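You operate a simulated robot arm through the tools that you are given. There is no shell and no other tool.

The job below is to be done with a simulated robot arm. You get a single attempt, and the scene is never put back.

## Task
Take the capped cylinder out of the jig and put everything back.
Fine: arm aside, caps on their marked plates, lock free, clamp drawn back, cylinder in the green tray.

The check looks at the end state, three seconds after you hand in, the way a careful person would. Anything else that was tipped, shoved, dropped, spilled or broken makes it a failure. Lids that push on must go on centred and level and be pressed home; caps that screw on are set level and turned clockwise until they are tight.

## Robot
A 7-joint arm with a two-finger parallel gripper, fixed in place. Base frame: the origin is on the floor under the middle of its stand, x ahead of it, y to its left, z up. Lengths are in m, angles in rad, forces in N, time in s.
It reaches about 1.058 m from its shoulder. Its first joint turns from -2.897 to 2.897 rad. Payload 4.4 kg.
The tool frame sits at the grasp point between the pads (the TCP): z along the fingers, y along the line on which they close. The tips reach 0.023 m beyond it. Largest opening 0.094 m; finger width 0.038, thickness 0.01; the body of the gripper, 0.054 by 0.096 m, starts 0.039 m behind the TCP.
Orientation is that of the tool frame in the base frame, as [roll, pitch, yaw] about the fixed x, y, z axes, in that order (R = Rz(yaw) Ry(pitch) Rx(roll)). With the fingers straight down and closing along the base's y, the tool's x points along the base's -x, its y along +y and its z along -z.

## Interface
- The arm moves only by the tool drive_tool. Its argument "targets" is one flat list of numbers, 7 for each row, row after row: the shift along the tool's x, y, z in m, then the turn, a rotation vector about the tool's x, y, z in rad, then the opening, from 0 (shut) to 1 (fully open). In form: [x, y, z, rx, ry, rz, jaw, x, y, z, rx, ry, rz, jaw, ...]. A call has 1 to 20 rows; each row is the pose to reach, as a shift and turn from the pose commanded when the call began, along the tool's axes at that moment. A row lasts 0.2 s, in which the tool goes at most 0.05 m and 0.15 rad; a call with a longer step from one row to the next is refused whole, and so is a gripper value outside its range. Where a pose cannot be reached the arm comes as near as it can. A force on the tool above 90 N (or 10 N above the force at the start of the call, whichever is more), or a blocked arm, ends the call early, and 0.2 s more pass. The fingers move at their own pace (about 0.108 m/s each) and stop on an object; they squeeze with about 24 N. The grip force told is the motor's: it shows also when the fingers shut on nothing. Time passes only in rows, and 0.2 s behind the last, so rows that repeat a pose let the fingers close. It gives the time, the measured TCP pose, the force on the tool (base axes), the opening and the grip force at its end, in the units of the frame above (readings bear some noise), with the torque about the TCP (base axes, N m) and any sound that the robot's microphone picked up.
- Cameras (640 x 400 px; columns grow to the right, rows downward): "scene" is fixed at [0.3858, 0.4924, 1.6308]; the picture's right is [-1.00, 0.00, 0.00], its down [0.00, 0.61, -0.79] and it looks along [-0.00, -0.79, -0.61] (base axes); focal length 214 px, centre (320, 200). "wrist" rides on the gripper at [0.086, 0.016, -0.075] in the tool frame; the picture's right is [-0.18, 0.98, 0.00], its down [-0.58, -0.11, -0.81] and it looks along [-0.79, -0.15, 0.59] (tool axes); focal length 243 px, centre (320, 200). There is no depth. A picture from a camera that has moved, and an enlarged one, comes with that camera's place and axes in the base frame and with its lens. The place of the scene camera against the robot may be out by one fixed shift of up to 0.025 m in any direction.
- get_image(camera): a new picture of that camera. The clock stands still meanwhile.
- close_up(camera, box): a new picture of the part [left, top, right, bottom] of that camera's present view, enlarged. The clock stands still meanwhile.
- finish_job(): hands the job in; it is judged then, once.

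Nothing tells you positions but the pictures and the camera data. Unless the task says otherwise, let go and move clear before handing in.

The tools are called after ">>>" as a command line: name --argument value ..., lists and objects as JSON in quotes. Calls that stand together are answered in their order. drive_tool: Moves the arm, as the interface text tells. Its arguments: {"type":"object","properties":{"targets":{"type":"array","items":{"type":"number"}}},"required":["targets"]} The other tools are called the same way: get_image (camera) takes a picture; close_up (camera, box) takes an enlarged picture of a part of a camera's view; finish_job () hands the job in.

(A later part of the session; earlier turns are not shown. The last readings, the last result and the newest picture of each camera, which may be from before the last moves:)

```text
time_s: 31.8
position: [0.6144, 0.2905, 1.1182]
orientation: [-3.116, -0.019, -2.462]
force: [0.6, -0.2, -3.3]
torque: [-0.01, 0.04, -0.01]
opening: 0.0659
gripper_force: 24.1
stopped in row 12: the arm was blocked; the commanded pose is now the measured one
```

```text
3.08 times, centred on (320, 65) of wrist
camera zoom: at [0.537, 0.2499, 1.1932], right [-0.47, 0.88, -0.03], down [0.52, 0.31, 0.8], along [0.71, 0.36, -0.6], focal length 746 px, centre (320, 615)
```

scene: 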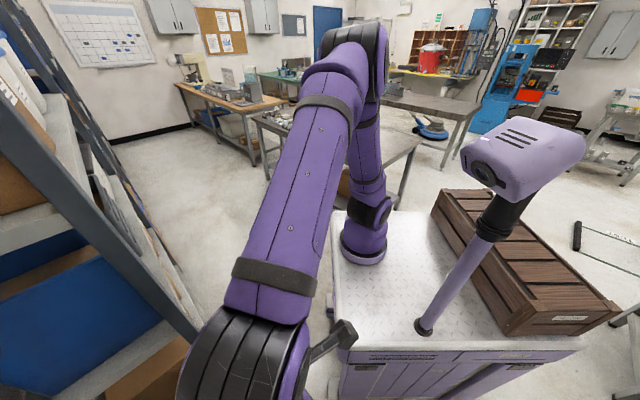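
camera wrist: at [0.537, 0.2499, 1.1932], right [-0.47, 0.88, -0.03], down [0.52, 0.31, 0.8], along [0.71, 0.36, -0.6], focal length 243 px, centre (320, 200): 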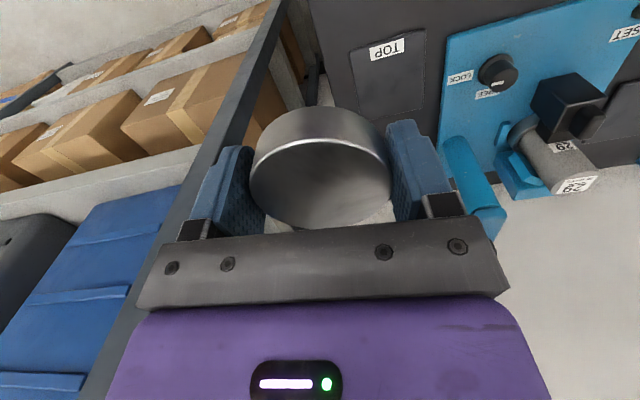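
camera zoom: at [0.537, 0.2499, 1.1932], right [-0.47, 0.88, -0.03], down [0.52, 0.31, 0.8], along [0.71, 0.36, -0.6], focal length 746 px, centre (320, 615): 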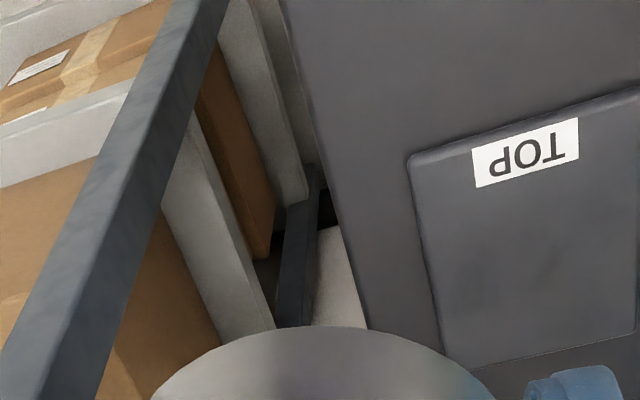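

The arm stopped as blocked and ended about 0.06 m off its target. I'll check the scene camera to find out why before moving on.

>>> get_image --camera "scene"

>>> drive_tool --targets '[0, 0, 0, 0, 0, 0, 0]'

```text
taken
```

scene: 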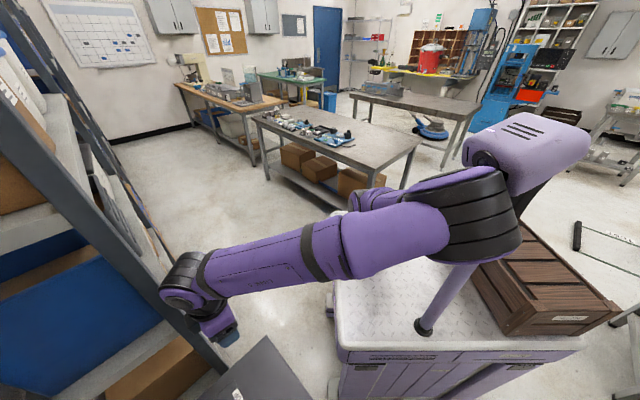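

```text
time_s: 32.2
position: [0.6146, 0.2902, 1.1187]
orientation: [-3.118, -0.017, -2.463]
force: [-0.5, -0.6, -4.5]
torque: [-0.02, 0.03, 0.0]
opening: 0.0658
gripper_force: 24.2
```

The scene view shows the elbow swung out against the lilac mast on the stand, which blocked it. Moving the hand outwards over the TOP plate should draw the elbow away, so I'll do that in small steps and level the hand too.

>>> drive_tool --targets '[-0.0146, 0.0113, 0, -0.004, -0.003, -0.018, 0, -0.0291, 0.0227, 0, -0.008, -0.006, -0.036, 0, -0.0437, 0.034, 0, -0.012, -0.0085, -0.054, 0]'

>>> get_image --camera "scene"

```text
time_s: 33.0
position: [0.626, 0.3462, 1.1212]
orientation: [-3.136, -0.007, -2.404]
force: [0.2, -0.9, -3.1]
torque: [0.0, 0.02, 0.01]
opening: 0.0658
gripper_force: 24.5
```

```text
taken
```

scene: 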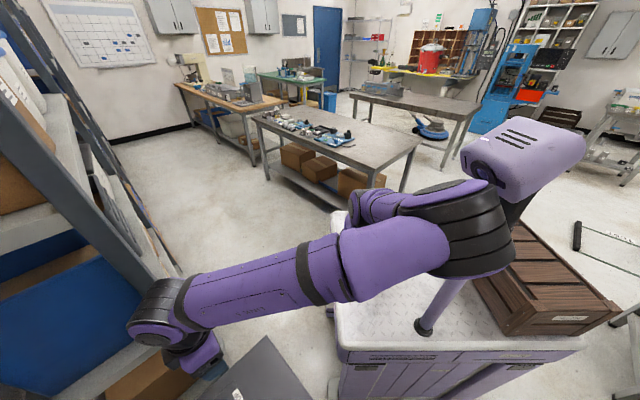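

The mast has not moved and the hand is travelling freely again. I'll continue to a point directly above the TOP plate centre, near (0.640, 0.398), and level the hand.

>>> drive_tool --targets '[-0.0151, 0.0097, 0, -0.002, -0.002, -0.016, 0, -0.0301, 0.0193, 0, -0.004, -0.004, -0.032, 0, -0.0452, 0.029, 0, -0.006, -0.006, -0.049, 0, -0.0452, 0.029, 0, -0.006, -0.006, -0.049, 0]'

>>> get_image --camera "wrist"

>>> get_image --camera "scene"

```text
time_s: 34.0
position: [0.6397, 0.3972, 1.1198]
orientation: [-3.139, -0.003, -2.357]
force: [-0.1, -0.1, -3.2]
torque: [0.01, -0.03, -0.02]
opening: 0.066
gripper_force: 24.2
```

```text
taken
camera wrist: at [0.5654, 0.3461, 1.1934], right [-0.57, 0.82, 0.0], down [0.49, 0.34, 0.81], along [0.66, 0.45, -0.59], focal length 243 px, centre (320, 200)
```

wrist: 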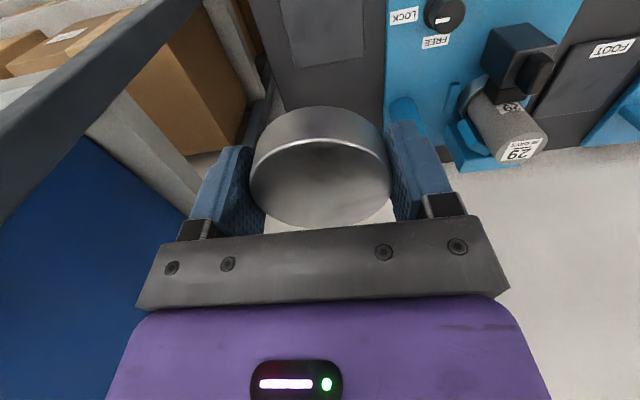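

```text
taken
```

scene: 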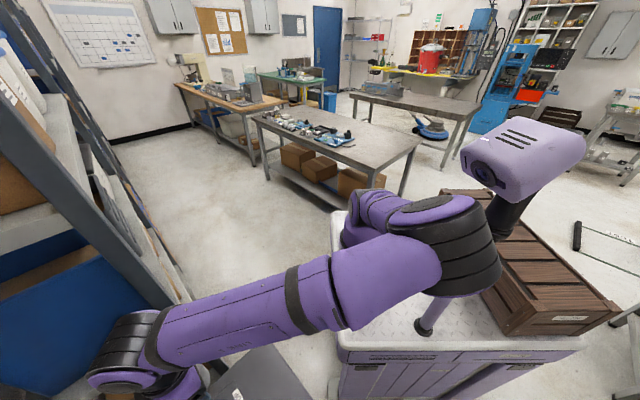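

Over the plate the cap is centred across it and about 5 mm short in depth. I'll shift slightly and descend.

>>> drive_tool --targets '[-0.001, 0, 0.04, 0, 0, 0, 0, -0.002, 0, 0.08, 0, 0, 0, 0, -0.003, 0, 0.12, 0, 0, 0, 0, -0.004, 0, 0.155, 0, 0, 0, 0, -0.004, 0, 0.185, 0, 0, 0, 0, -0.004, 0, 0.2, 0, 0, 0, 0, -0.004, 0, 0.205, 0, 0, 0, 0, -0.004, 0, 0.205, 0, 0, 0, 0]'

>>> get_image --camera "wrist"

>>> get_image --camera "scene"

```text
time_s: 35.8
position: [0.6434, 0.3993, 0.9145]
orientation: [-3.14, -0.003, -2.356]
force: [0.2, 0.2, -3.1]
torque: [-0.01, 0.0, 0.02]
opening: 0.0659
gripper_force: 24.2
```

```text
taken
camera wrist: at [0.5701, 0.3485, 0.9877], right [-0.56, 0.83, 0.0], down [0.49, 0.34, 0.81], along [0.67, 0.45, -0.59], focal length 243 px, centre (320, 200)
```

wrist: 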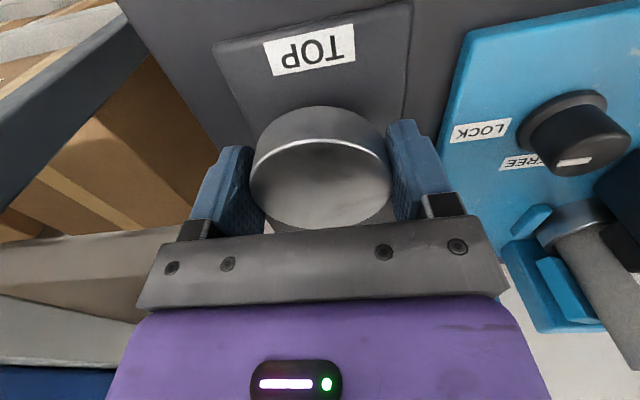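

```text
taken
```

scene: 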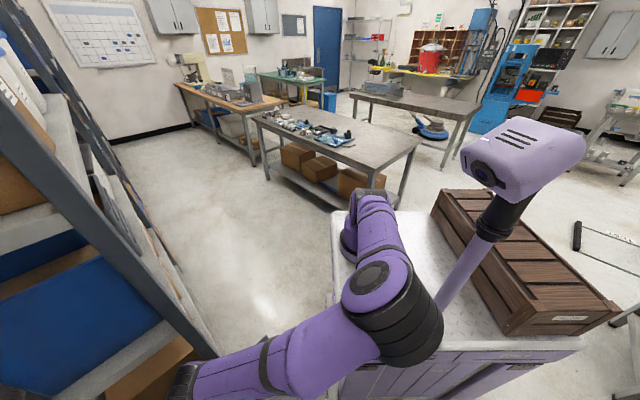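

The TOP plate is right under the cap. I'll lower in small steps, watching for contact.

>>> drive_tool --targets '[0, 0, 0.004, 0, 0, 0, 0, 0, 0, 0.008, 0, 0, 0, 0, 0, 0, 0.011, 0, 0, 0, 0]'

>>> drive_tool --targets '[0, 0, 0.002, 0, 0, 0, 0, 0, 0, 0.004, 0, 0, 0, 0]'

```text
time_s: 36.6
position: [0.6428, 0.3997, 0.9027]
orientation: [-3.14, -0.001, -2.356]
force: [-0.4, 0.4, -3.4]
torque: [-0.03, -0.02, 0.02]
opening: 0.0659
gripper_force: 24.3
```

```text
time_s: 37.2
position: [0.6423, 0.3991, 0.8985]
orientation: [-3.14, -0.002, -2.357]
force: [-0.1, -0.8, -4.2]
torque: [-0.03, 0.01, -0.02]
opening: 0.0659
gripper_force: 23.7
```

>>> drive_tool --targets '[0, 0, 0.0015, 0, 0, 0, 0, 0, 0, 0.003, 0, 0, 0, 0]'

>>> close_up --camera "wrist" --box '[200, 20, 440, 240]'

```text
time_s: 37.8
position: [0.6427, 0.3996, 0.8955]
orientation: [-3.139, -0.001, -2.356]
force: [-0.2, -0.3, -3.2]
torque: [-0.02, 0.02, 0.01]
opening: 0.0659
gripper_force: 23.9
```

```text
1.82 times, centred on (320, 130) of wrist
camera zoom: at [0.5695, 0.3494, 0.9697], right [-0.57, 0.82, 0.0], down [0.49, 0.34, 0.81], along [0.66, 0.45, -0.59], focal length 441 px, centre (320, 327)
```

zoom: 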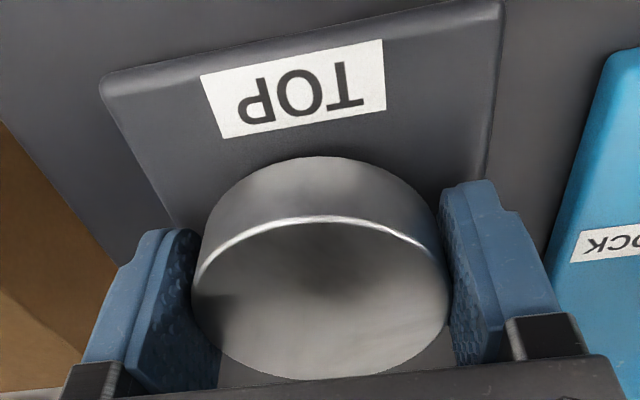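

>>> drive_tool --targets '[0, 0.001, 0.002, 0, 0, 0, 0, 0, 0.002, 0.004, 0, 0, 0, 0]'

>>> drive_tool --targets '[0, 0, 0.0015, 0, 0, 0, 0, 0, 0, 0.003, 0, 0, 0, 0]'

```text
time_s: 38.4
position: [0.6405, 0.4021, 0.8922]
orientation: [-3.139, -0.002, -2.358]
force: [0.0, -0.1, -3.2]
torque: [-0.01, -0.01, 0.02]
opening: 0.0656
gripper_force: 23.6
```

```text
time_s: 39.0
position: [0.6423, 0.4012, 0.8909]
orientation: [-3.139, 0.0, -2.356]
force: [-5.1, -1.0, 21.3]
torque: [0.39, 0.95, 0.13]
opening: 0.0659
gripper_force: 23.8
```

That is contact with the plate. I'll ease the pressure, open, and rise straight up.

>>> drive_tool --targets '[0, 0, -0.001, 0, 0, 0, 0, 0, 0, -0.001, 0, 0, 0, 0.8, 0, 0, -0.001, 0, 0, 0, 1, 0, 0, -0.001, 0, 0, 0, 1]'

>>> drive_tool --targets '[0, 0, -0.02, 0, 0, 0, 1, 0, 0, -0.05, 0, 0, 0, 1, 0, 0, -0.09, 0, 0, 0, 1, 0, 0, -0.13, 0, 0, 0, 1, 0, 0, -0.16, 0, 0, 0, 1]'

>>> get_image --camera "wrist"

```text
time_s: 40.0
position: [0.6429, 0.3986, 0.8912]
orientation: [-3.137, 0.0, -2.357]
force: [18.5, -15.0, 22.6]
torque: [0.16, 0.67, 0.24]
opening: 0.0835
gripper_force: 0.1
```

```text
time_s: 41.2
position: [0.6417, 0.4013, 1.0479]
orientation: [-3.14, -0.002, -2.357]
force: [0.8, 0.3, -1.1]
torque: [-0.02, 0.02, 0.01]
opening: 0.094
gripper_force: 0.1
```

```text
taken
camera wrist: at [0.5684, 0.351, 1.1221], right [-0.57, 0.82, 0.0], down [0.49, 0.34, 0.8], along [0.66, 0.45, -0.59], focal length 243 px, centre (320, 200)
```

wrist: 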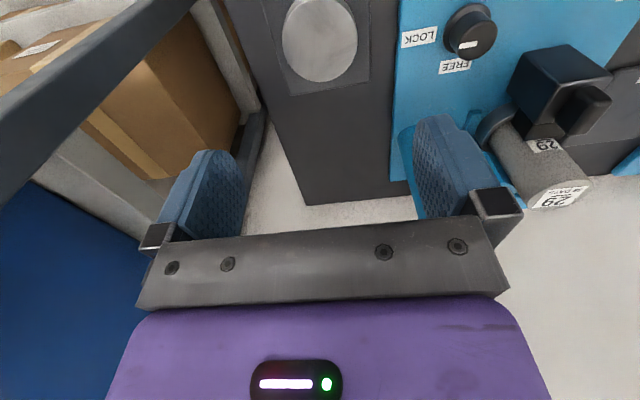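

The top cap sits on the TOP plate. Next is the lock knob near (0.564, 0.506), top about z 0.898, so I'll move behind it for a closer sighting.

>>> drive_tool --targets '[0.012, 0.0321, 0.0045, 0, 0, 0, 1, 0.0239, 0.0642, 0.009, 0, 0, 0, 1, 0.0359, 0.0963, 0.0135, 0, 0, 0, 1, 0.0478, 0.1284, 0.018, 0, 0, 0, 1, 0.0478, 0.1284, 0.018, 0, 0, 0, 1]'

>>> get_image --camera "wrist"

>>> close_up --camera "wrist" --box '[220, 40, 420, 220]'

>>> get_image --camera "scene"

```text
time_s: 42.4
position: [0.5231, 0.4538, 1.0265]
orientation: [-3.134, -0.008, -2.369]
force: [0.1, 0.4, -0.3]
torque: [0.0, -0.03, 0.01]
opening: 0.0938
gripper_force: 0.0
```

```text
taken
camera wrist: at [0.4502, 0.4043, 1.1006], right [-0.55, 0.83, -0.01], down [0.49, 0.34, 0.8], along [0.67, 0.44, -0.6], focal length 243 px, centre (320, 200)
```

wrist: 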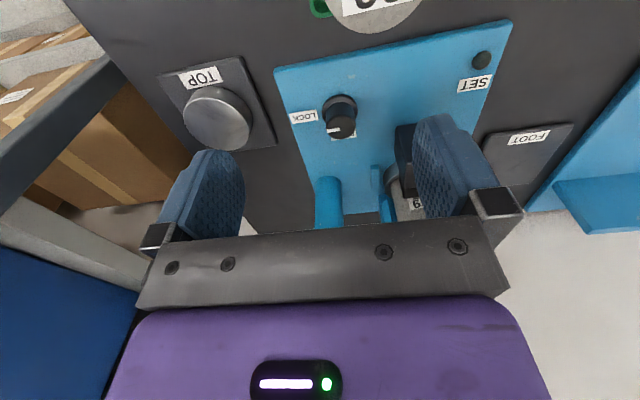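

```text
2.22 times, centred on (320, 130) of wrist
camera zoom: at [0.4502, 0.4043, 1.1006], right [-0.55, 0.83, -0.01], down [0.49, 0.34, 0.8], along [0.67, 0.44, -0.6], focal length 539 px, centre (320, 356)
```

zoom: 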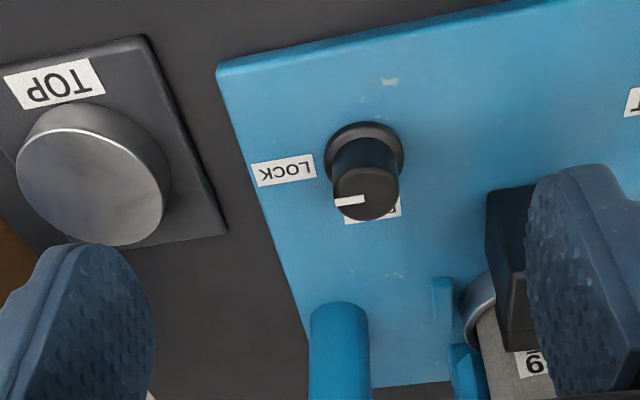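

```text
taken
```

scene: 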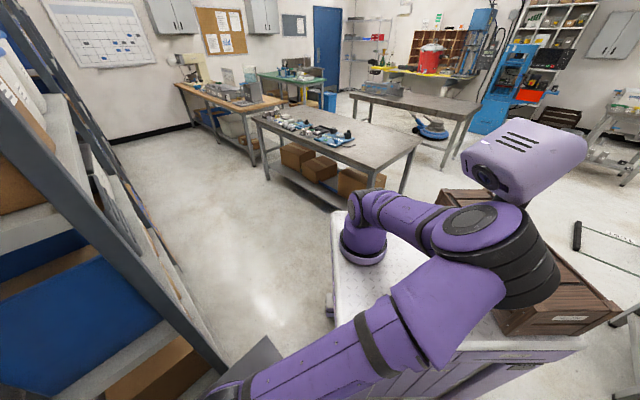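

The SET lamp has gone out and the cap is centred on the TOP plate. The knob axis is near (0.564, 0.504), about 0.029 m across, and still at LOCK. The elbow is close to the mast again, so I'll go outward over the knob, which also relieves that.

>>> drive_tool --targets '[-0.0218, 0, 0.01, 0, 0, 0, 1, -0.0435, -0.001, 0.03, 0, 0, 0, 1, -0.0653, -0.001, 0.06, 0, 0, 0, 0.8, -0.0653, -0.001, 0.08, 0, 0, 0, 0.6, -0.0653, -0.001, 0.08, 0, 0, 0, 0.6]'

>>> get_image --camera "wrist"

>>> get_image --camera "scene"

```text
time_s: 43.6
position: [0.5638, 0.5041, 0.9513]
orientation: [-3.14, -0.003, -2.354]
force: [0.5, 0.2, 0.3]
torque: [0.02, -0.01, -0.02]
opening: 0.0564
gripper_force: 0.1
```

```text
taken
camera wrist: at [0.491, 0.4539, 1.0245], right [-0.57, 0.82, 0.0], down [0.49, 0.34, 0.81], along [0.66, 0.45, -0.59], focal length 243 px, centre (320, 200)
```

wrist: 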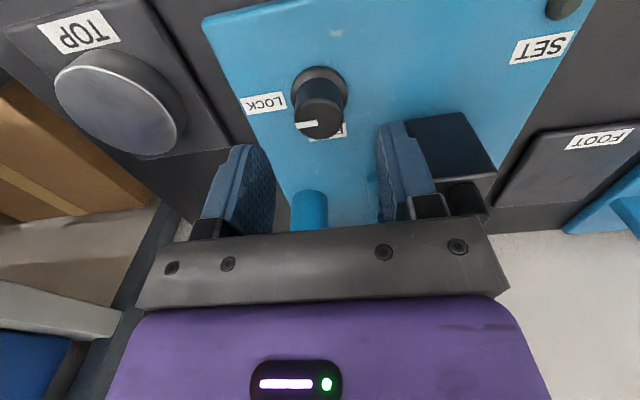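

```text
taken
```

scene: 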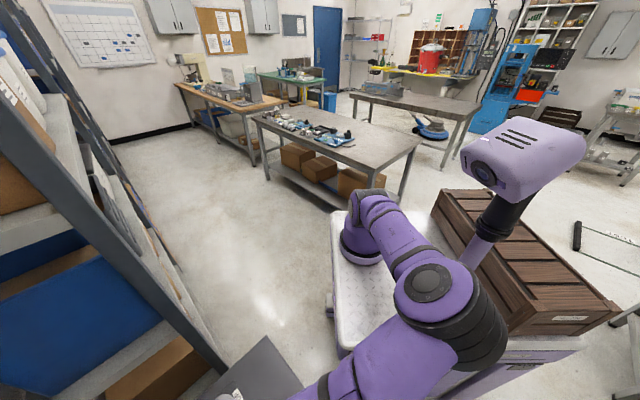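

The knob is centred under the fingers, with the clamp block just off the right finger. I'll lower around the knob and close.

>>> drive_tool --targets '[-0.001, 0, 0.02, 0, 0, 0, 0.6, -0.001, 0, 0.04, 0, 0, 0, 0.6, -0.001, 0, 0.049, 0, 0, 0, 0.6, -0.001, 0, 0.049, 0, 0, 0, 0.6]'

>>> close_up --camera "wrist" --box '[200, 60, 440, 240]'

```text
time_s: 44.6
position: [0.5652, 0.5037, 0.9025]
orientation: [-3.141, -0.001, -2.356]
force: [0.4, 0.0, 0.3]
torque: [0.03, -0.01, 0.01]
opening: 0.0565
gripper_force: 0.1
```

```text
2.22 times, centred on (320, 150) of wrist
camera zoom: at [0.4916, 0.4534, 0.9759], right [-0.57, 0.82, 0.0], down [0.49, 0.34, 0.81], along [0.66, 0.45, -0.59], focal length 539 px, centre (320, 311)
```

zoom: 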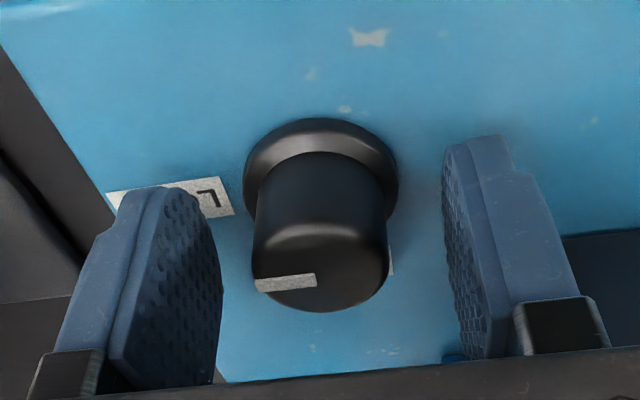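

>>> drive_tool --targets '[0, 0, -0.003, 0, 0, 0, 0.6, 0, 0, -0.003, 0, 0, 0, 0, 0, 0, -0.003, 0, 0, 0, 0, 0, 0, -0.003, 0, 0, 0, 0]'

>>> close_up --camera "wrist" --box '[200, 60, 440, 240]'

```text
time_s: 45.6
position: [0.5648, 0.504, 0.9049]
orientation: [-3.141, -0.001, -2.356]
force: [0.2, 1.0, -0.8]
torque: [0.67, 0.18, 0.03]
opening: 0.0298
gripper_force: 44.8
```

```text
2.22 times, centred on (320, 150) of wrist
camera zoom: at [0.4917, 0.4534, 0.9787], right [-0.57, 0.82, 0.0], down [0.49, 0.34, 0.81], along [0.67, 0.45, -0.59], focal length 539 px, centre (320, 311)
```

zoom: 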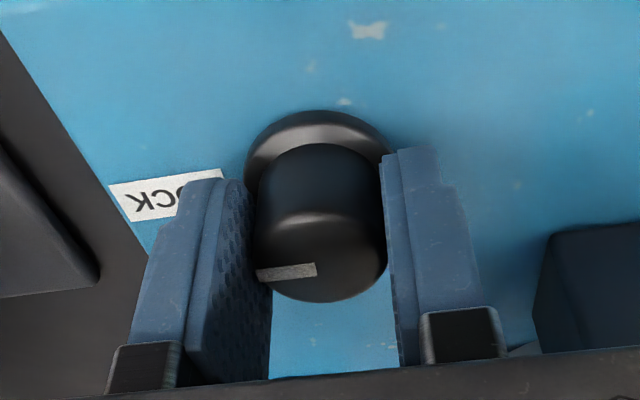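

The knob is gripped. I'll turn it counter-clockwise as seen from above, from LOCK towards FREE, starting with a third of the turn.

>>> drive_tool --targets '[0, 0, 0, 0, 0, -0.12, 0, 0, 0, 0, 0, 0, -0.24, 0, 0, 0, 0, 0, 0, -0.36, 0, 0, 0, 0, 0, 0, -0.48, 0]'

>>> close_up --camera "wrist" --box '[200, 60, 440, 240]'

>>> get_image --camera "scene"

```text
time_s: 46.6
position: [0.5641, 0.5033, 0.9046]
orientation: [-3.141, -0.003, -1.873]
force: [8.9, 3.5, -11.2]
torque: [-0.11, 0.49, 0.0]
opening: 0.0297
gripper_force: 44.8
```

```text
2.22 times, centred on (320, 150) of wrist
camera zoom: at [0.5231, 0.4254, 0.9788], right [-0.88, 0.47, 0.0], down [0.28, 0.53, 0.8], along [0.38, 0.71, -0.59], focal length 539 px, centre (320, 311)
```

zoom: 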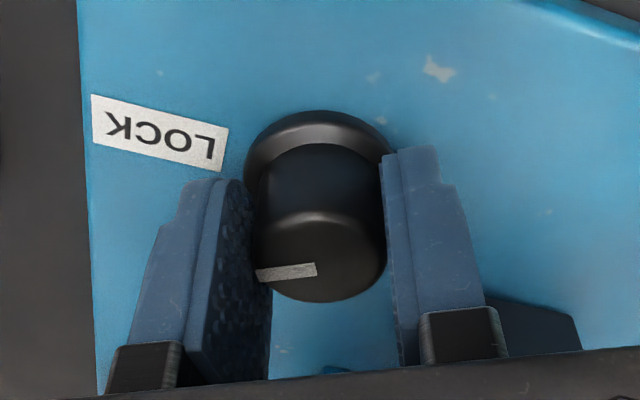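

```text
taken
```

scene: 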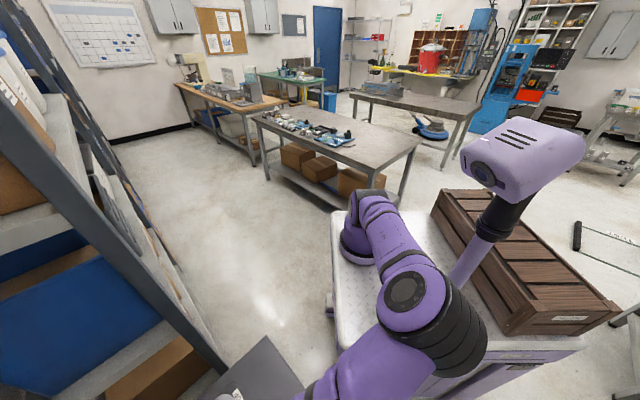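

The knob turns with the hand and the elbow stays clear. I'll finish the quarter turn.

>>> drive_tool --targets '[0, 0, 0, 0, 0, -0.12, 0, 0, 0, 0, 0, 0, -0.24, 0, 0, 0, 0, 0, 0, -0.36, 0, 0, 0, 0, 0, 0, -0.48, 0, 0, 0, 0, 0, 0, -0.6, 0, 0, 0, 0, 0, 0, -0.72, 0, 0, 0, 0, 0, 0, -0.84, 0, 0, 0, 0, 0, 0, -0.96, 0, 0, 0, 0, 0, 0, -1.08, 0, 0, 0, 0, 0, 0, -1.11, 0]'

>>> get_image --camera "wrist"

>>> get_image --camera "scene"

```text
time_s: 48.8
position: [0.5651, 0.5028, 0.9058]
orientation: [3.141, -0.001, -0.765]
force: [21.7, 4.1, -18.2]
torque: [0.42, -0.64, -0.48]
opening: 0.0298
gripper_force: 45.1
```

```text
taken
camera wrist: at [0.6158, 0.4316, 0.9789], right [-0.81, -0.58, 0.0], down [-0.34, 0.48, 0.81], along [-0.47, 0.65, -0.59], focal length 243 px, centre (320, 200)
```

wrist: 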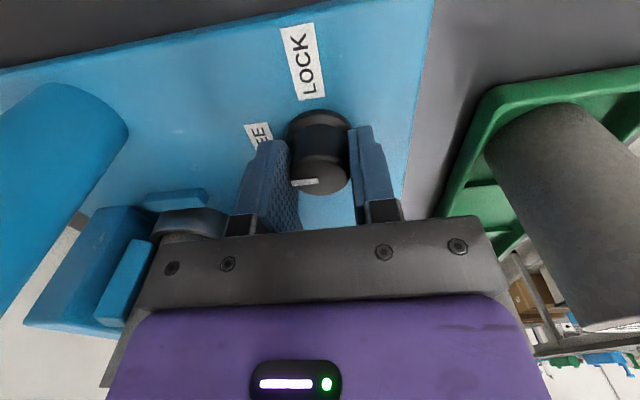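

```text
taken
```

scene: 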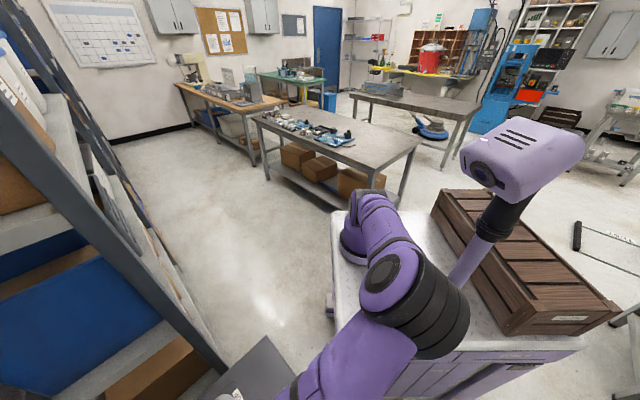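

>>> drive_tool --targets '[0, 0, 0, 0, 0, 0, 0.3, 0, 0, 0, 0, 0, 0, 0.5, 0, 0, -0.02, 0, 0, 0, 0.6, 0, 0, -0.05, 0, 0, 0, 0.8, 0, 0, -0.09, 0, 0, 0, 1, 0, 0, -0.13, 0, 0, 0, 1]'

>>> get_image --camera "wrist"

>>> close_up --camera "wrist" --box '[220, 0, 420, 140]'

```text
time_s: 50.2
position: [0.5622, 0.5051, 1.0339]
orientation: [3.138, -0.002, -0.765]
force: [0.4, 0.3, -0.6]
torque: [-0.02, -0.01, -0.01]
opening: 0.0938
gripper_force: 0.0
```

```text
taken
camera wrist: at [0.6142, 0.433, 1.1085], right [-0.81, -0.58, 0.0], down [-0.34, 0.48, 0.81], along [-0.47, 0.65, -0.59], focal length 243 px, centre (320, 200)
```

wrist: 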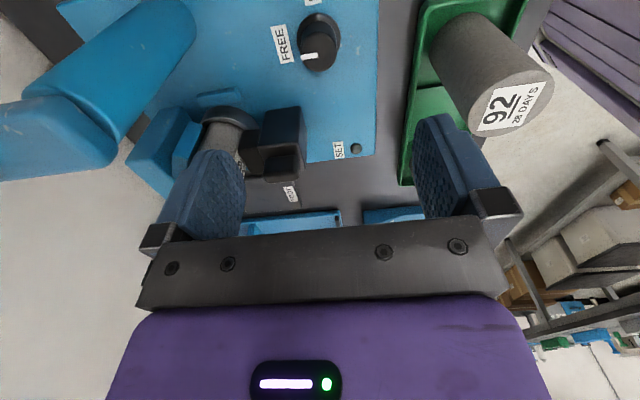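

```text
2.86 times, centred on (320, 70) of wrist
camera zoom: at [0.6142, 0.433, 1.1085], right [-0.81, -0.58, 0.0], down [-0.34, 0.48, 0.81], along [-0.47, 0.65, -0.59], focal length 693 px, centre (320, 571)
```

zoom: 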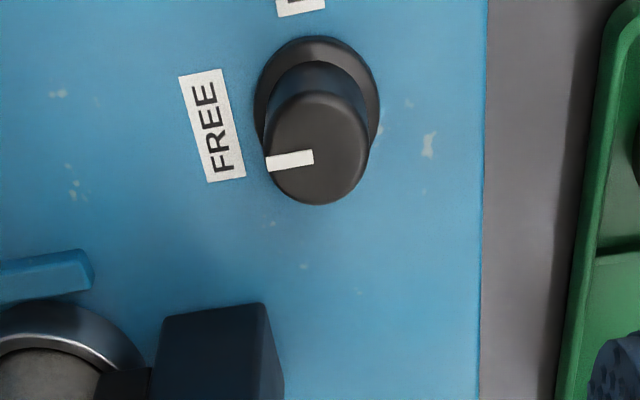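

The pointer is on FREE. Now I'll turn the hand back to close across the jig and move above the clamp handle, near (0.545, 0.593, 0.95).

>>> drive_tool --targets '[-0.0061, -0.0042, -0.0093, 0, 0, 0.1325, 1, -0.0122, -0.0085, -0.0187, 0, 0, 0.265, 1, -0.0184, -0.0127, -0.028, 0, 0, 0.3975, 1, -0.0245, -0.017, -0.0373, 0, 0, 0.53, 1, -0.0306, -0.0212, -0.0467, 0, 0, 0.6625, 1, -0.0367, -0.0255, -0.056, 0, 0, 0.795, 1, -0.0428, -0.0297, -0.056, 0, 0, 0.9275, 1, -0.0489, -0.0339, -0.056, 0, 0, 1.06, 1, -0.0551, -0.0382, -0.056, 0, 0, 1.1925, 1, -0.0612, -0.0424, -0.056, 0, 0, 1.325, 1, -0.0673, -0.0467, -0.056, 0, 0, 1.4575, 1, -0.0734, -0.0509, -0.056, 0, 0, 1.59, 1, -0.0734, -0.0509, -0.056, 0, 0, 1.59, 1]'

>>> get_image --camera "wrist"

>>> get_image --camera "scene"

```text
time_s: 53.0
position: [0.5464, 0.5919, 1.0922]
orientation: [-3.139, 0.0, -2.357]
force: [0.4, 0.0, 0.1]
torque: [-0.01, 0.02, -0.03]
opening: 0.094
gripper_force: 0.0
```

```text
taken
camera wrist: at [0.4737, 0.5416, 1.1652], right [-0.56, 0.83, 0.0], down [0.49, 0.34, 0.81], along [0.67, 0.45, -0.59], focal length 243 px, centre (320, 200)
```

wrist: 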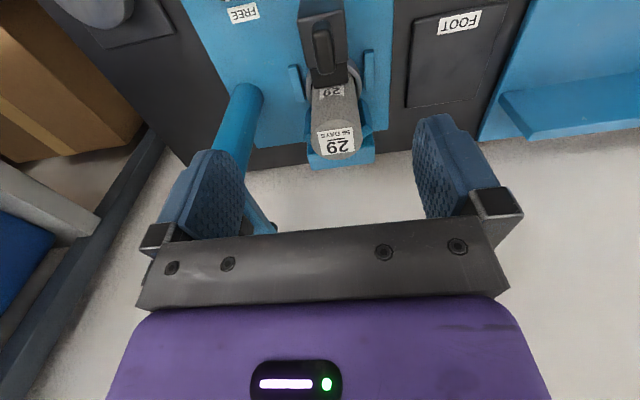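

```text
taken
```

scene: 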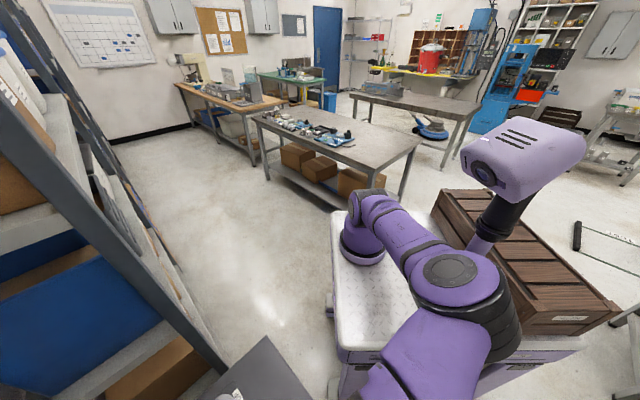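

>>> close_up --camera "wrist" --box '[260, 0, 400, 110]'

```text
3.64 times, centred on (330, 55) of wrist
camera zoom: at [0.4737, 0.5416, 1.1652], right [-0.56, 0.83, 0.0], down [0.49, 0.34, 0.81], along [0.67, 0.45, -0.59], focal length 882 px, centre (284, 727)
```

zoom: 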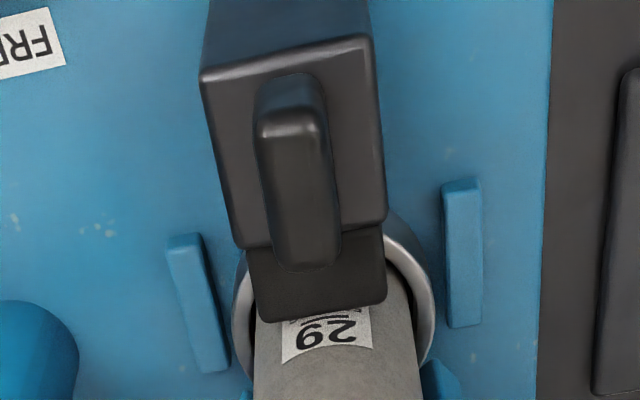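

The handle is a fin about 0.0175 m wide, on a block whose top is near z 0.930. I'll descend to straddle it, tips just above the block.

>>> drive_tool --targets '[0.001, 0.003, 0.04, 0, 0, 0, 0.8, 0.001, 0.003, 0.08, 0, 0, 0, 0.7, 0.001, 0.003, 0.11, 0, 0, 0, 0.7, 0.001, 0.003, 0.125, 0, 0, 0, 0.7, 0.001, 0.003, 0.131, 0, 0, 0, 0.7, 0.001, 0.003, 0.131, 0, 0, 0, 0.7]'

>>> get_image --camera "wrist"

>>> close_up --camera "wrist" --box '[220, 60, 420, 240]'

```text
time_s: 54.4
position: [0.5435, 0.5943, 0.9601]
orientation: [-3.141, -0.003, -2.357]
force: [-0.3, -0.3, 0.3]
torque: [-0.01, -0.03, -0.02]
opening: 0.0658
gripper_force: 0.2
```

```text
taken
camera wrist: at [0.4703, 0.5432, 1.034], right [-0.57, 0.82, 0.0], down [0.49, 0.34, 0.81], along [0.67, 0.45, -0.59], focal length 243 px, centre (320, 200)
```

wrist: 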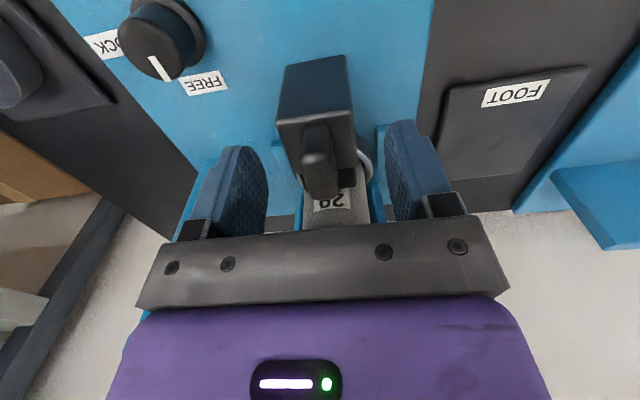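

```text
2.22 times, centred on (320, 150) of wrist
camera zoom: at [0.4703, 0.5432, 1.034], right [-0.57, 0.82, 0.0], down [0.49, 0.34, 0.81], along [0.67, 0.45, -0.59], focal length 539 px, centre (320, 311)
```

zoom: 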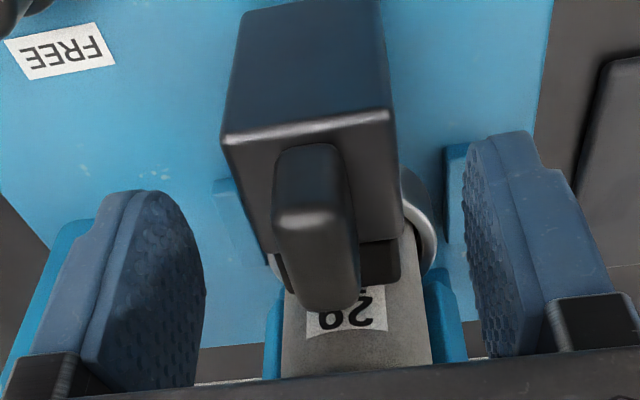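

The fin is centred between the fingers. I'll close and then pull gently towards the robot.

>>> drive_tool --targets '[0, 0, 0.002, 0, 0, 0, 0.5, 0, 0, 0.003, 0, 0, 0, 0, 0, 0, 0.003, 0, 0, 0, 0, 0, 0, 0.003, 0, 0, 0, 0]'

>>> drive_tool --targets '[0.004, 0, 0, 0, 0, 0, 0, 0.008, 0, 0, 0, 0, 0, 0]'

>>> close_up --camera "wrist" --box '[220, 60, 420, 240]'

```text
time_s: 55.4
position: [0.5451, 0.5932, 0.957]
orientation: [-3.14, -0.001, -2.357]
force: [0.7, 1.3, 7.9]
torque: [-0.21, 0.52, -0.11]
opening: 0.0159
gripper_force: 44.6
```

```text
time_s: 56.0
position: [0.5395, 0.5878, 0.9588]
orientation: [-3.14, -0.004, -2.357]
force: [-0.1, 1.4, 8.8]
torque: [0.37, -0.1, -0.08]
opening: 0.0162
gripper_force: 44.9
```

```text
2.22 times, centred on (320, 150) of wrist
camera zoom: at [0.4648, 0.5369, 1.0317], right [-0.57, 0.82, 0.0], down [0.49, 0.34, 0.81], along [0.67, 0.45, -0.59], focal length 539 px, centre (320, 311)
```

zoom: 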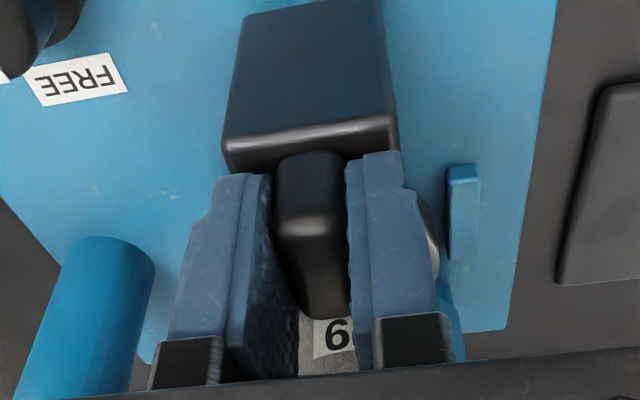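

The clamp slides freely. I'll keep drawing it back until it meets its stop.

>>> drive_tool --targets '[0.006, 0, 0, 0, 0, 0, 0, 0.012, 0, 0, 0, 0, 0, 0, 0.018, 0, 0, 0, 0, 0, 0, 0.024, 0, 0, 0, 0, 0, 0]'

>>> get_image --camera "wrist"

>>> get_image --camera "scene"

```text
time_s: 57.0
position: [0.5214, 0.5695, 0.9586]
orientation: [-3.139, -0.001, -2.357]
force: [-2.1, 4.4, 10.9]
torque: [1.2, -0.87, -0.24]
opening: 0.016
gripper_force: 45.1
```

```text
taken
camera wrist: at [0.4478, 0.5199, 1.0317], right [-0.57, 0.82, 0.0], down [0.49, 0.34, 0.81], along [0.67, 0.45, -0.59], focal length 243 px, centre (320, 200)
```

wrist: 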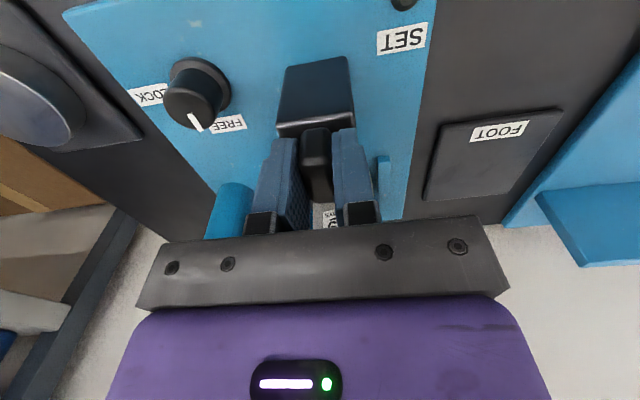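

```text
taken
```

scene: 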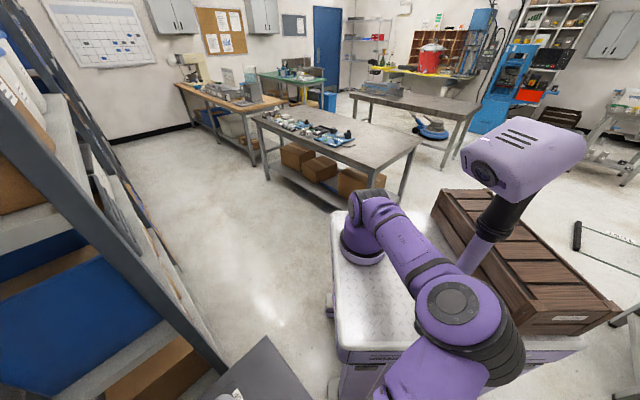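

>>> drive_tool --targets '[0.004, 0, 0, 0, 0, 0, 0, 0.008, 0, 0, 0, 0, 0, 0]'

>>> drive_tool --targets '[0.004, 0, 0, 0, 0, 0, 0, 0.008, 0, 0, 0, 0, 0, 0]'

>>> get_image --camera "wrist"

```text
time_s: 57.6
position: [0.5149, 0.5641, 0.9577]
orientation: [-3.141, -0.002, -2.356]
force: [-1.5, 3.2, 10.4]
torque: [0.54, -0.3, -0.15]
opening: 0.0161
gripper_force: 44.8
```

```text
time_s: 58.2
position: [0.5109, 0.5586, 0.9578]
orientation: [-3.139, -0.003, -2.357]
force: [3.7, 10.6, 14.4]
torque: [-0.45, 0.81, -0.33]
opening: 0.0158
gripper_force: 44.3
```

```text
taken
camera wrist: at [0.437, 0.5091, 1.0317], right [-0.57, 0.82, 0.0], down [0.49, 0.34, 0.81], along [0.67, 0.45, -0.59], focal length 243 px, centre (320, 200)
```

wrist: 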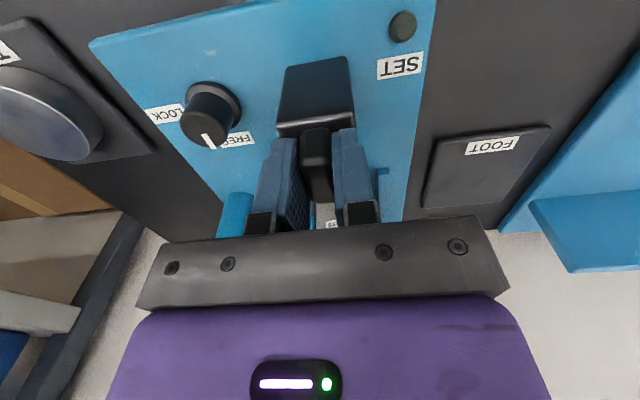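

>>> drive_tool --targets '[0.002, 0, 0, 0, 0, 0, 0, 0.004, 0, 0, 0, 0, 0, 0]'

```text
time_s: 58.8
position: [0.5085, 0.5595, 0.9586]
orientation: [-3.141, 0.006, -2.355]
force: [38.3, 53.4, 4.8]
torque: [0.22, 0.28, -0.11]
opening: 0.0158
gripper_force: 44.7
```

A clear stop: the clamp is fully drawn back, about 0.048 m of travel. I'll ease off, open and rise.

>>> drive_tool --targets '[-0.004, 0, 0, 0, 0, 0, 0, -0.004, 0, 0, 0, 0, 0, 0.3, -0.004, 0, 0, 0, 0, 0, 0.6, -0.004, 0, -0.03, 0, 0, 0, 0.8, -0.004, 0, -0.07, 0, 0, 0, 1, -0.004, 0, -0.11, 0, 0, 0, 1, -0.004, 0, -0.14, 0, 0, 0, 1]'

>>> get_image --camera "wrist"

>>> get_image --camera "scene"

```text
time_s: 60.4
position: [0.5089, 0.5588, 1.0969]
orientation: [-3.14, -0.003, -2.354]
force: [0.6, 0.1, 0.1]
torque: [-0.02, -0.02, -0.04]
opening: 0.0941
gripper_force: 0.0
```

```text
taken
camera wrist: at [0.4358, 0.5089, 1.1714], right [-0.57, 0.82, 0.0], down [0.49, 0.34, 0.81], along [0.66, 0.45, -0.59], focal length 243 px, centre (320, 200)
```

wrist: 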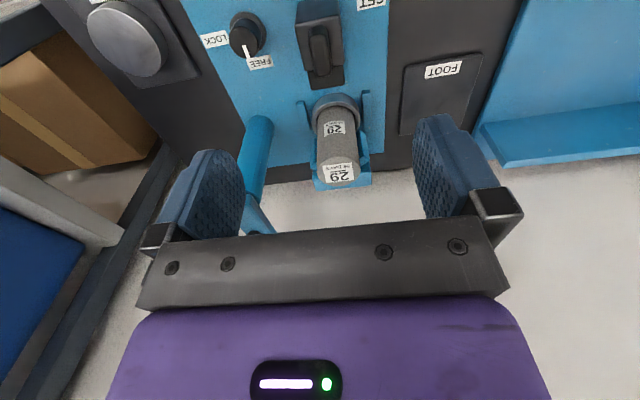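

```text
taken
```

scene: 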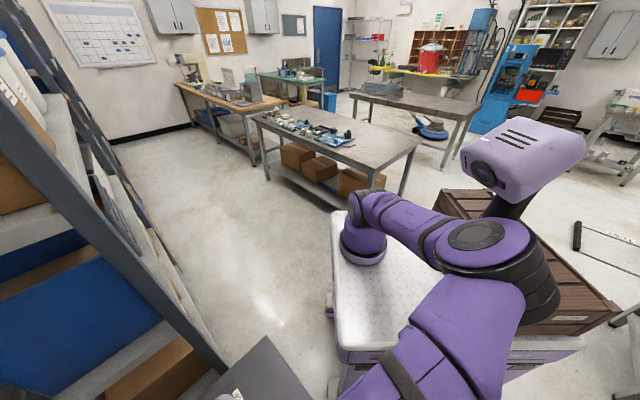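

The clamp is back and the cylinder is free-standing in the foot cap. I'll study the cylinder and V-block closely.

>>> close_up --camera "wrist" --box '[260, 70, 400, 200]'

```text
3.08 times, centred on (330, 135) of wrist
camera zoom: at [0.4358, 0.5089, 1.1714], right [-0.57, 0.82, 0.0], down [0.49, 0.34, 0.81], along [0.66, 0.45, -0.59], focal length 746 px, centre (289, 400)
```

zoom: 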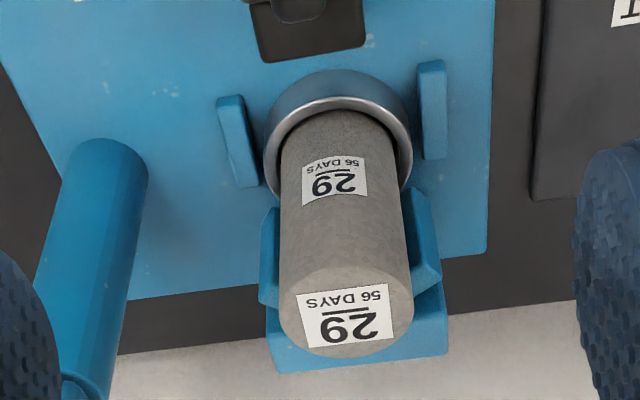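

The cylinder is 0.05 m across, its top near z 0.98, axis near (0.592, 0.641). The V-block wings come up to about z 0.955–0.962. I'll move over the cylinder, biased slightly towards the robot so the pads miss the wings.

>>> drive_tool --targets '[-0.036, 0, 0, 0, 0, 0, 1, -0.072, 0, 0, 0, 0, 0, 1, -0.107, 0, 0.02, 0, 0, 0, 1, -0.107, 0, 0.055, 0, 0, 0, 1, -0.107, 0, 0.07, 0, 0, 0, 1, -0.107, 0, 0.07, 0, 0, 0, 1]'

>>> get_image --camera "wrist"

>>> close_up --camera "wrist" --box '[220, 40, 420, 220]'

```text
time_s: 61.8
position: [0.5853, 0.6358, 1.0279]
orientation: [-3.139, -0.002, -2.355]
force: [0.0, -0.1, -0.2]
torque: [0.01, 0.02, -0.02]
opening: 0.0941
gripper_force: 0.1
```

```text
taken
camera wrist: at [0.5115, 0.5854, 1.1015], right [-0.56, 0.83, 0.0], down [0.49, 0.34, 0.81], along [0.67, 0.45, -0.59], focal length 243 px, centre (320, 200)
```

wrist: 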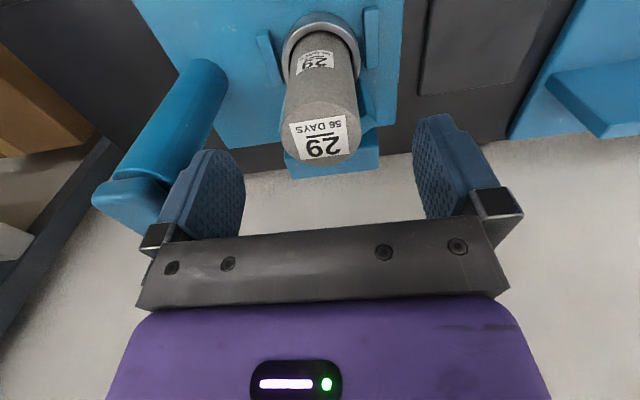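

```text
2.22 times, centred on (320, 130) of wrist
camera zoom: at [0.5115, 0.5854, 1.1015], right [-0.56, 0.83, 0.0], down [0.49, 0.34, 0.81], along [0.67, 0.45, -0.59], focal length 539 px, centre (320, 356)
```

zoom: 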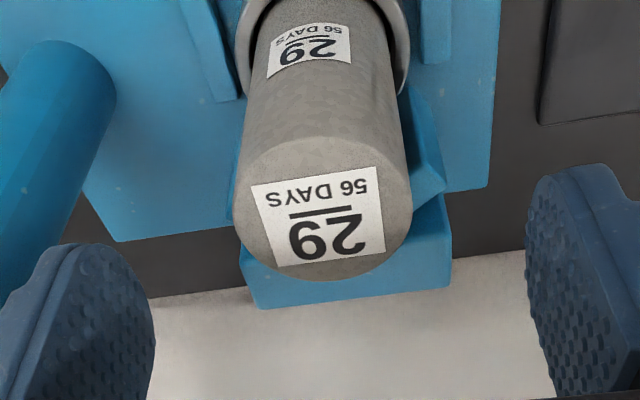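

Well centred. I'll step 3 mm back towards the robot and lower to get about 28 mm of grip on the cylinder.

>>> drive_tool --targets '[0.003, 0, 0.015, 0, 0, 0, 1, 0.003, 0, 0.03, 0, 0, 0, 1, 0.003, 0, 0.042, 0, 0, 0, 1, 0.003, 0, 0.05, 0, 0, 0, 1, 0.003, 0, 0.05, 0, 0, 0, 1]'

>>> close_up --camera "wrist" --box '[200, 40, 440, 240]'

```text
time_s: 63.0
position: [0.5827, 0.6338, 0.9767]
orientation: [-3.141, -0.001, -2.357]
force: [-0.2, -0.6, 0.6]
torque: [-0.01, 0.01, 0.0]
opening: 0.0939
gripper_force: 0.1
```

```text
2.00 times, centred on (320, 140) of wrist
camera zoom: at [0.5101, 0.5826, 1.0509], right [-0.57, 0.82, 0.0], down [0.49, 0.34, 0.81], along [0.67, 0.45, -0.59], focal length 485 px, centre (320, 320)
```

zoom: 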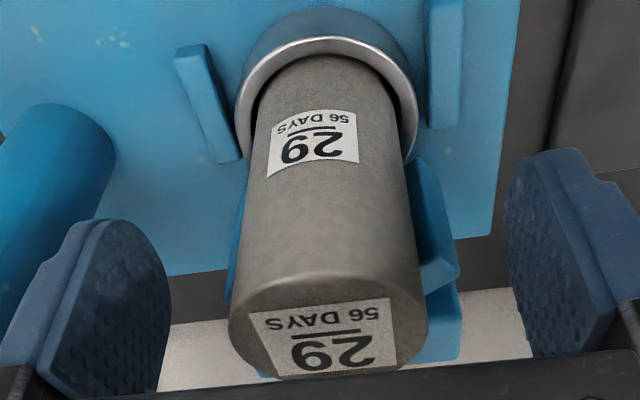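

Clear on both sides. I'll close on the cylinder.

>>> drive_tool --targets '[0, 0, 0, 0, 0, 0, 0.3, 0, 0, 0, 0, 0, 0, 0.2, 0, 0, 0, 0, 0, 0, 0, 0, 0, 0, 0, 0, 0, 0]'

>>> close_up --camera "wrist" --box '[200, 40, 440, 240]'

```text
time_s: 64.0
position: [0.5838, 0.6338, 0.9777]
orientation: [-3.139, -0.003, -2.357]
force: [0.9, 0.1, 0.0]
torque: [0.01, 0.01, -0.02]
opening: 0.0498
gripper_force: 24.0
```

```text
2.00 times, centred on (320, 140) of wrist
camera zoom: at [0.5102, 0.5825, 1.051], right [-0.57, 0.82, 0.0], down [0.49, 0.34, 0.81], along [0.67, 0.45, -0.59], focal length 485 px, centre (320, 320)
```

zoom: 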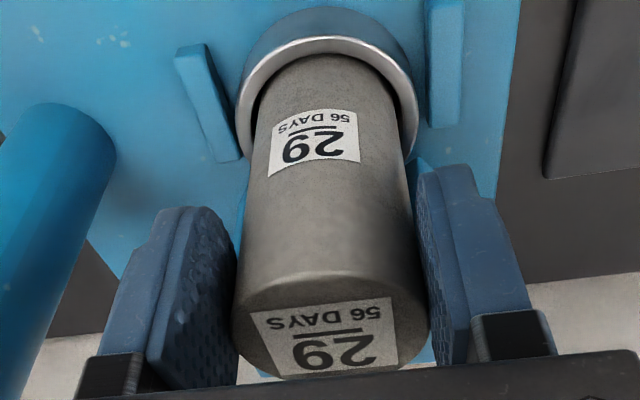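

Gripped at 0.0498. I'll lift a few millimetres and check whether the foot cap stays down.

>>> drive_tool --targets '[0, 0, -0.001, 0, 0, 0.03, 0, 0, 0, -0.003, 0, 0, 0, 0, 0, 0, -0.006, 0, 0, 0, 0, 0, 0, -0.009, 0, 0, 0, 0]'

>>> close_up --camera "wrist" --box '[200, 40, 440, 240]'

```text
time_s: 65.0
position: [0.5828, 0.6329, 0.9867]
orientation: [-3.139, 0.0, -2.357]
force: [-0.8, -3.3, -5.2]
torque: [-0.18, 0.06, -0.01]
opening: 0.0495
gripper_force: 24.0
```

```text
2.00 times, centred on (320, 140) of wrist
camera zoom: at [0.5101, 0.5828, 1.0607], right [-0.57, 0.82, 0.0], down [0.49, 0.34, 0.81], along [0.67, 0.45, -0.59], focal length 485 px, centre (320, 320)
```

zoom: 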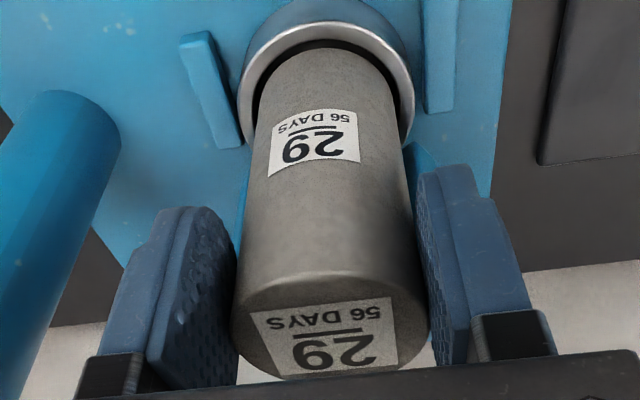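

The cylinder rises with the hand and the foot cap stays on the jig. I'll continue straight up.

>>> drive_tool --targets '[0, 0, -0.006, 0, 0, 0, 0, 0, 0, -0.014, 0, 0, 0, 0, 0, 0, -0.024, 0, 0, 0, 0, 0, 0, -0.04, 0, 0, 0, 0, 0, 0, -0.06, 0, 0, 0, 0, 0, 0, -0.085, 0, 0, 0, 0, 0, 0, -0.11, 0, 0, 0, 0, 0, 0, -0.13, 0, 0, 0, 0]'

>>> get_image --camera "wrist"

>>> get_image --camera "scene"

```text
time_s: 66.8
position: [0.5832, 0.6322, 1.1171]
orientation: [-3.139, 0.0, -2.357]
force: [0.5, 0.3, -3.8]
torque: [-0.03, 0.08, -0.01]
opening: 0.0496
gripper_force: 24.5
```

```text
taken
camera wrist: at [0.5108, 0.5824, 1.1906], right [-0.57, 0.82, 0.0], down [0.49, 0.34, 0.8], along [0.66, 0.45, -0.59], focal length 243 px, centre (320, 200)
```

wrist: 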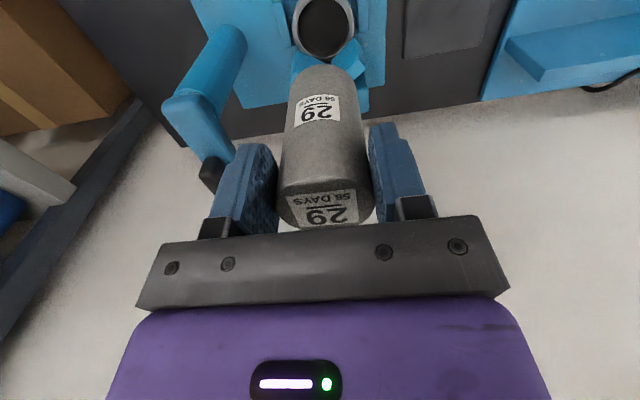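

```text
taken
```

scene: 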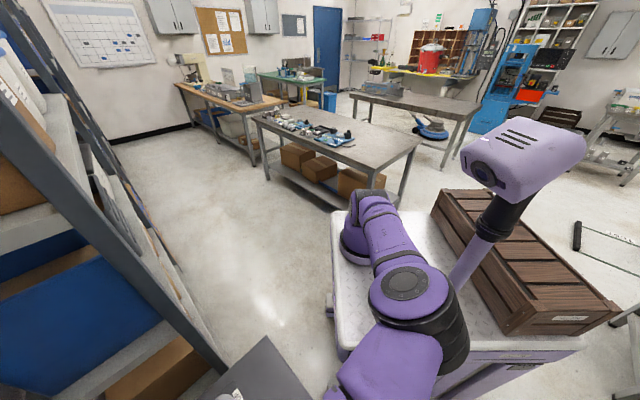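

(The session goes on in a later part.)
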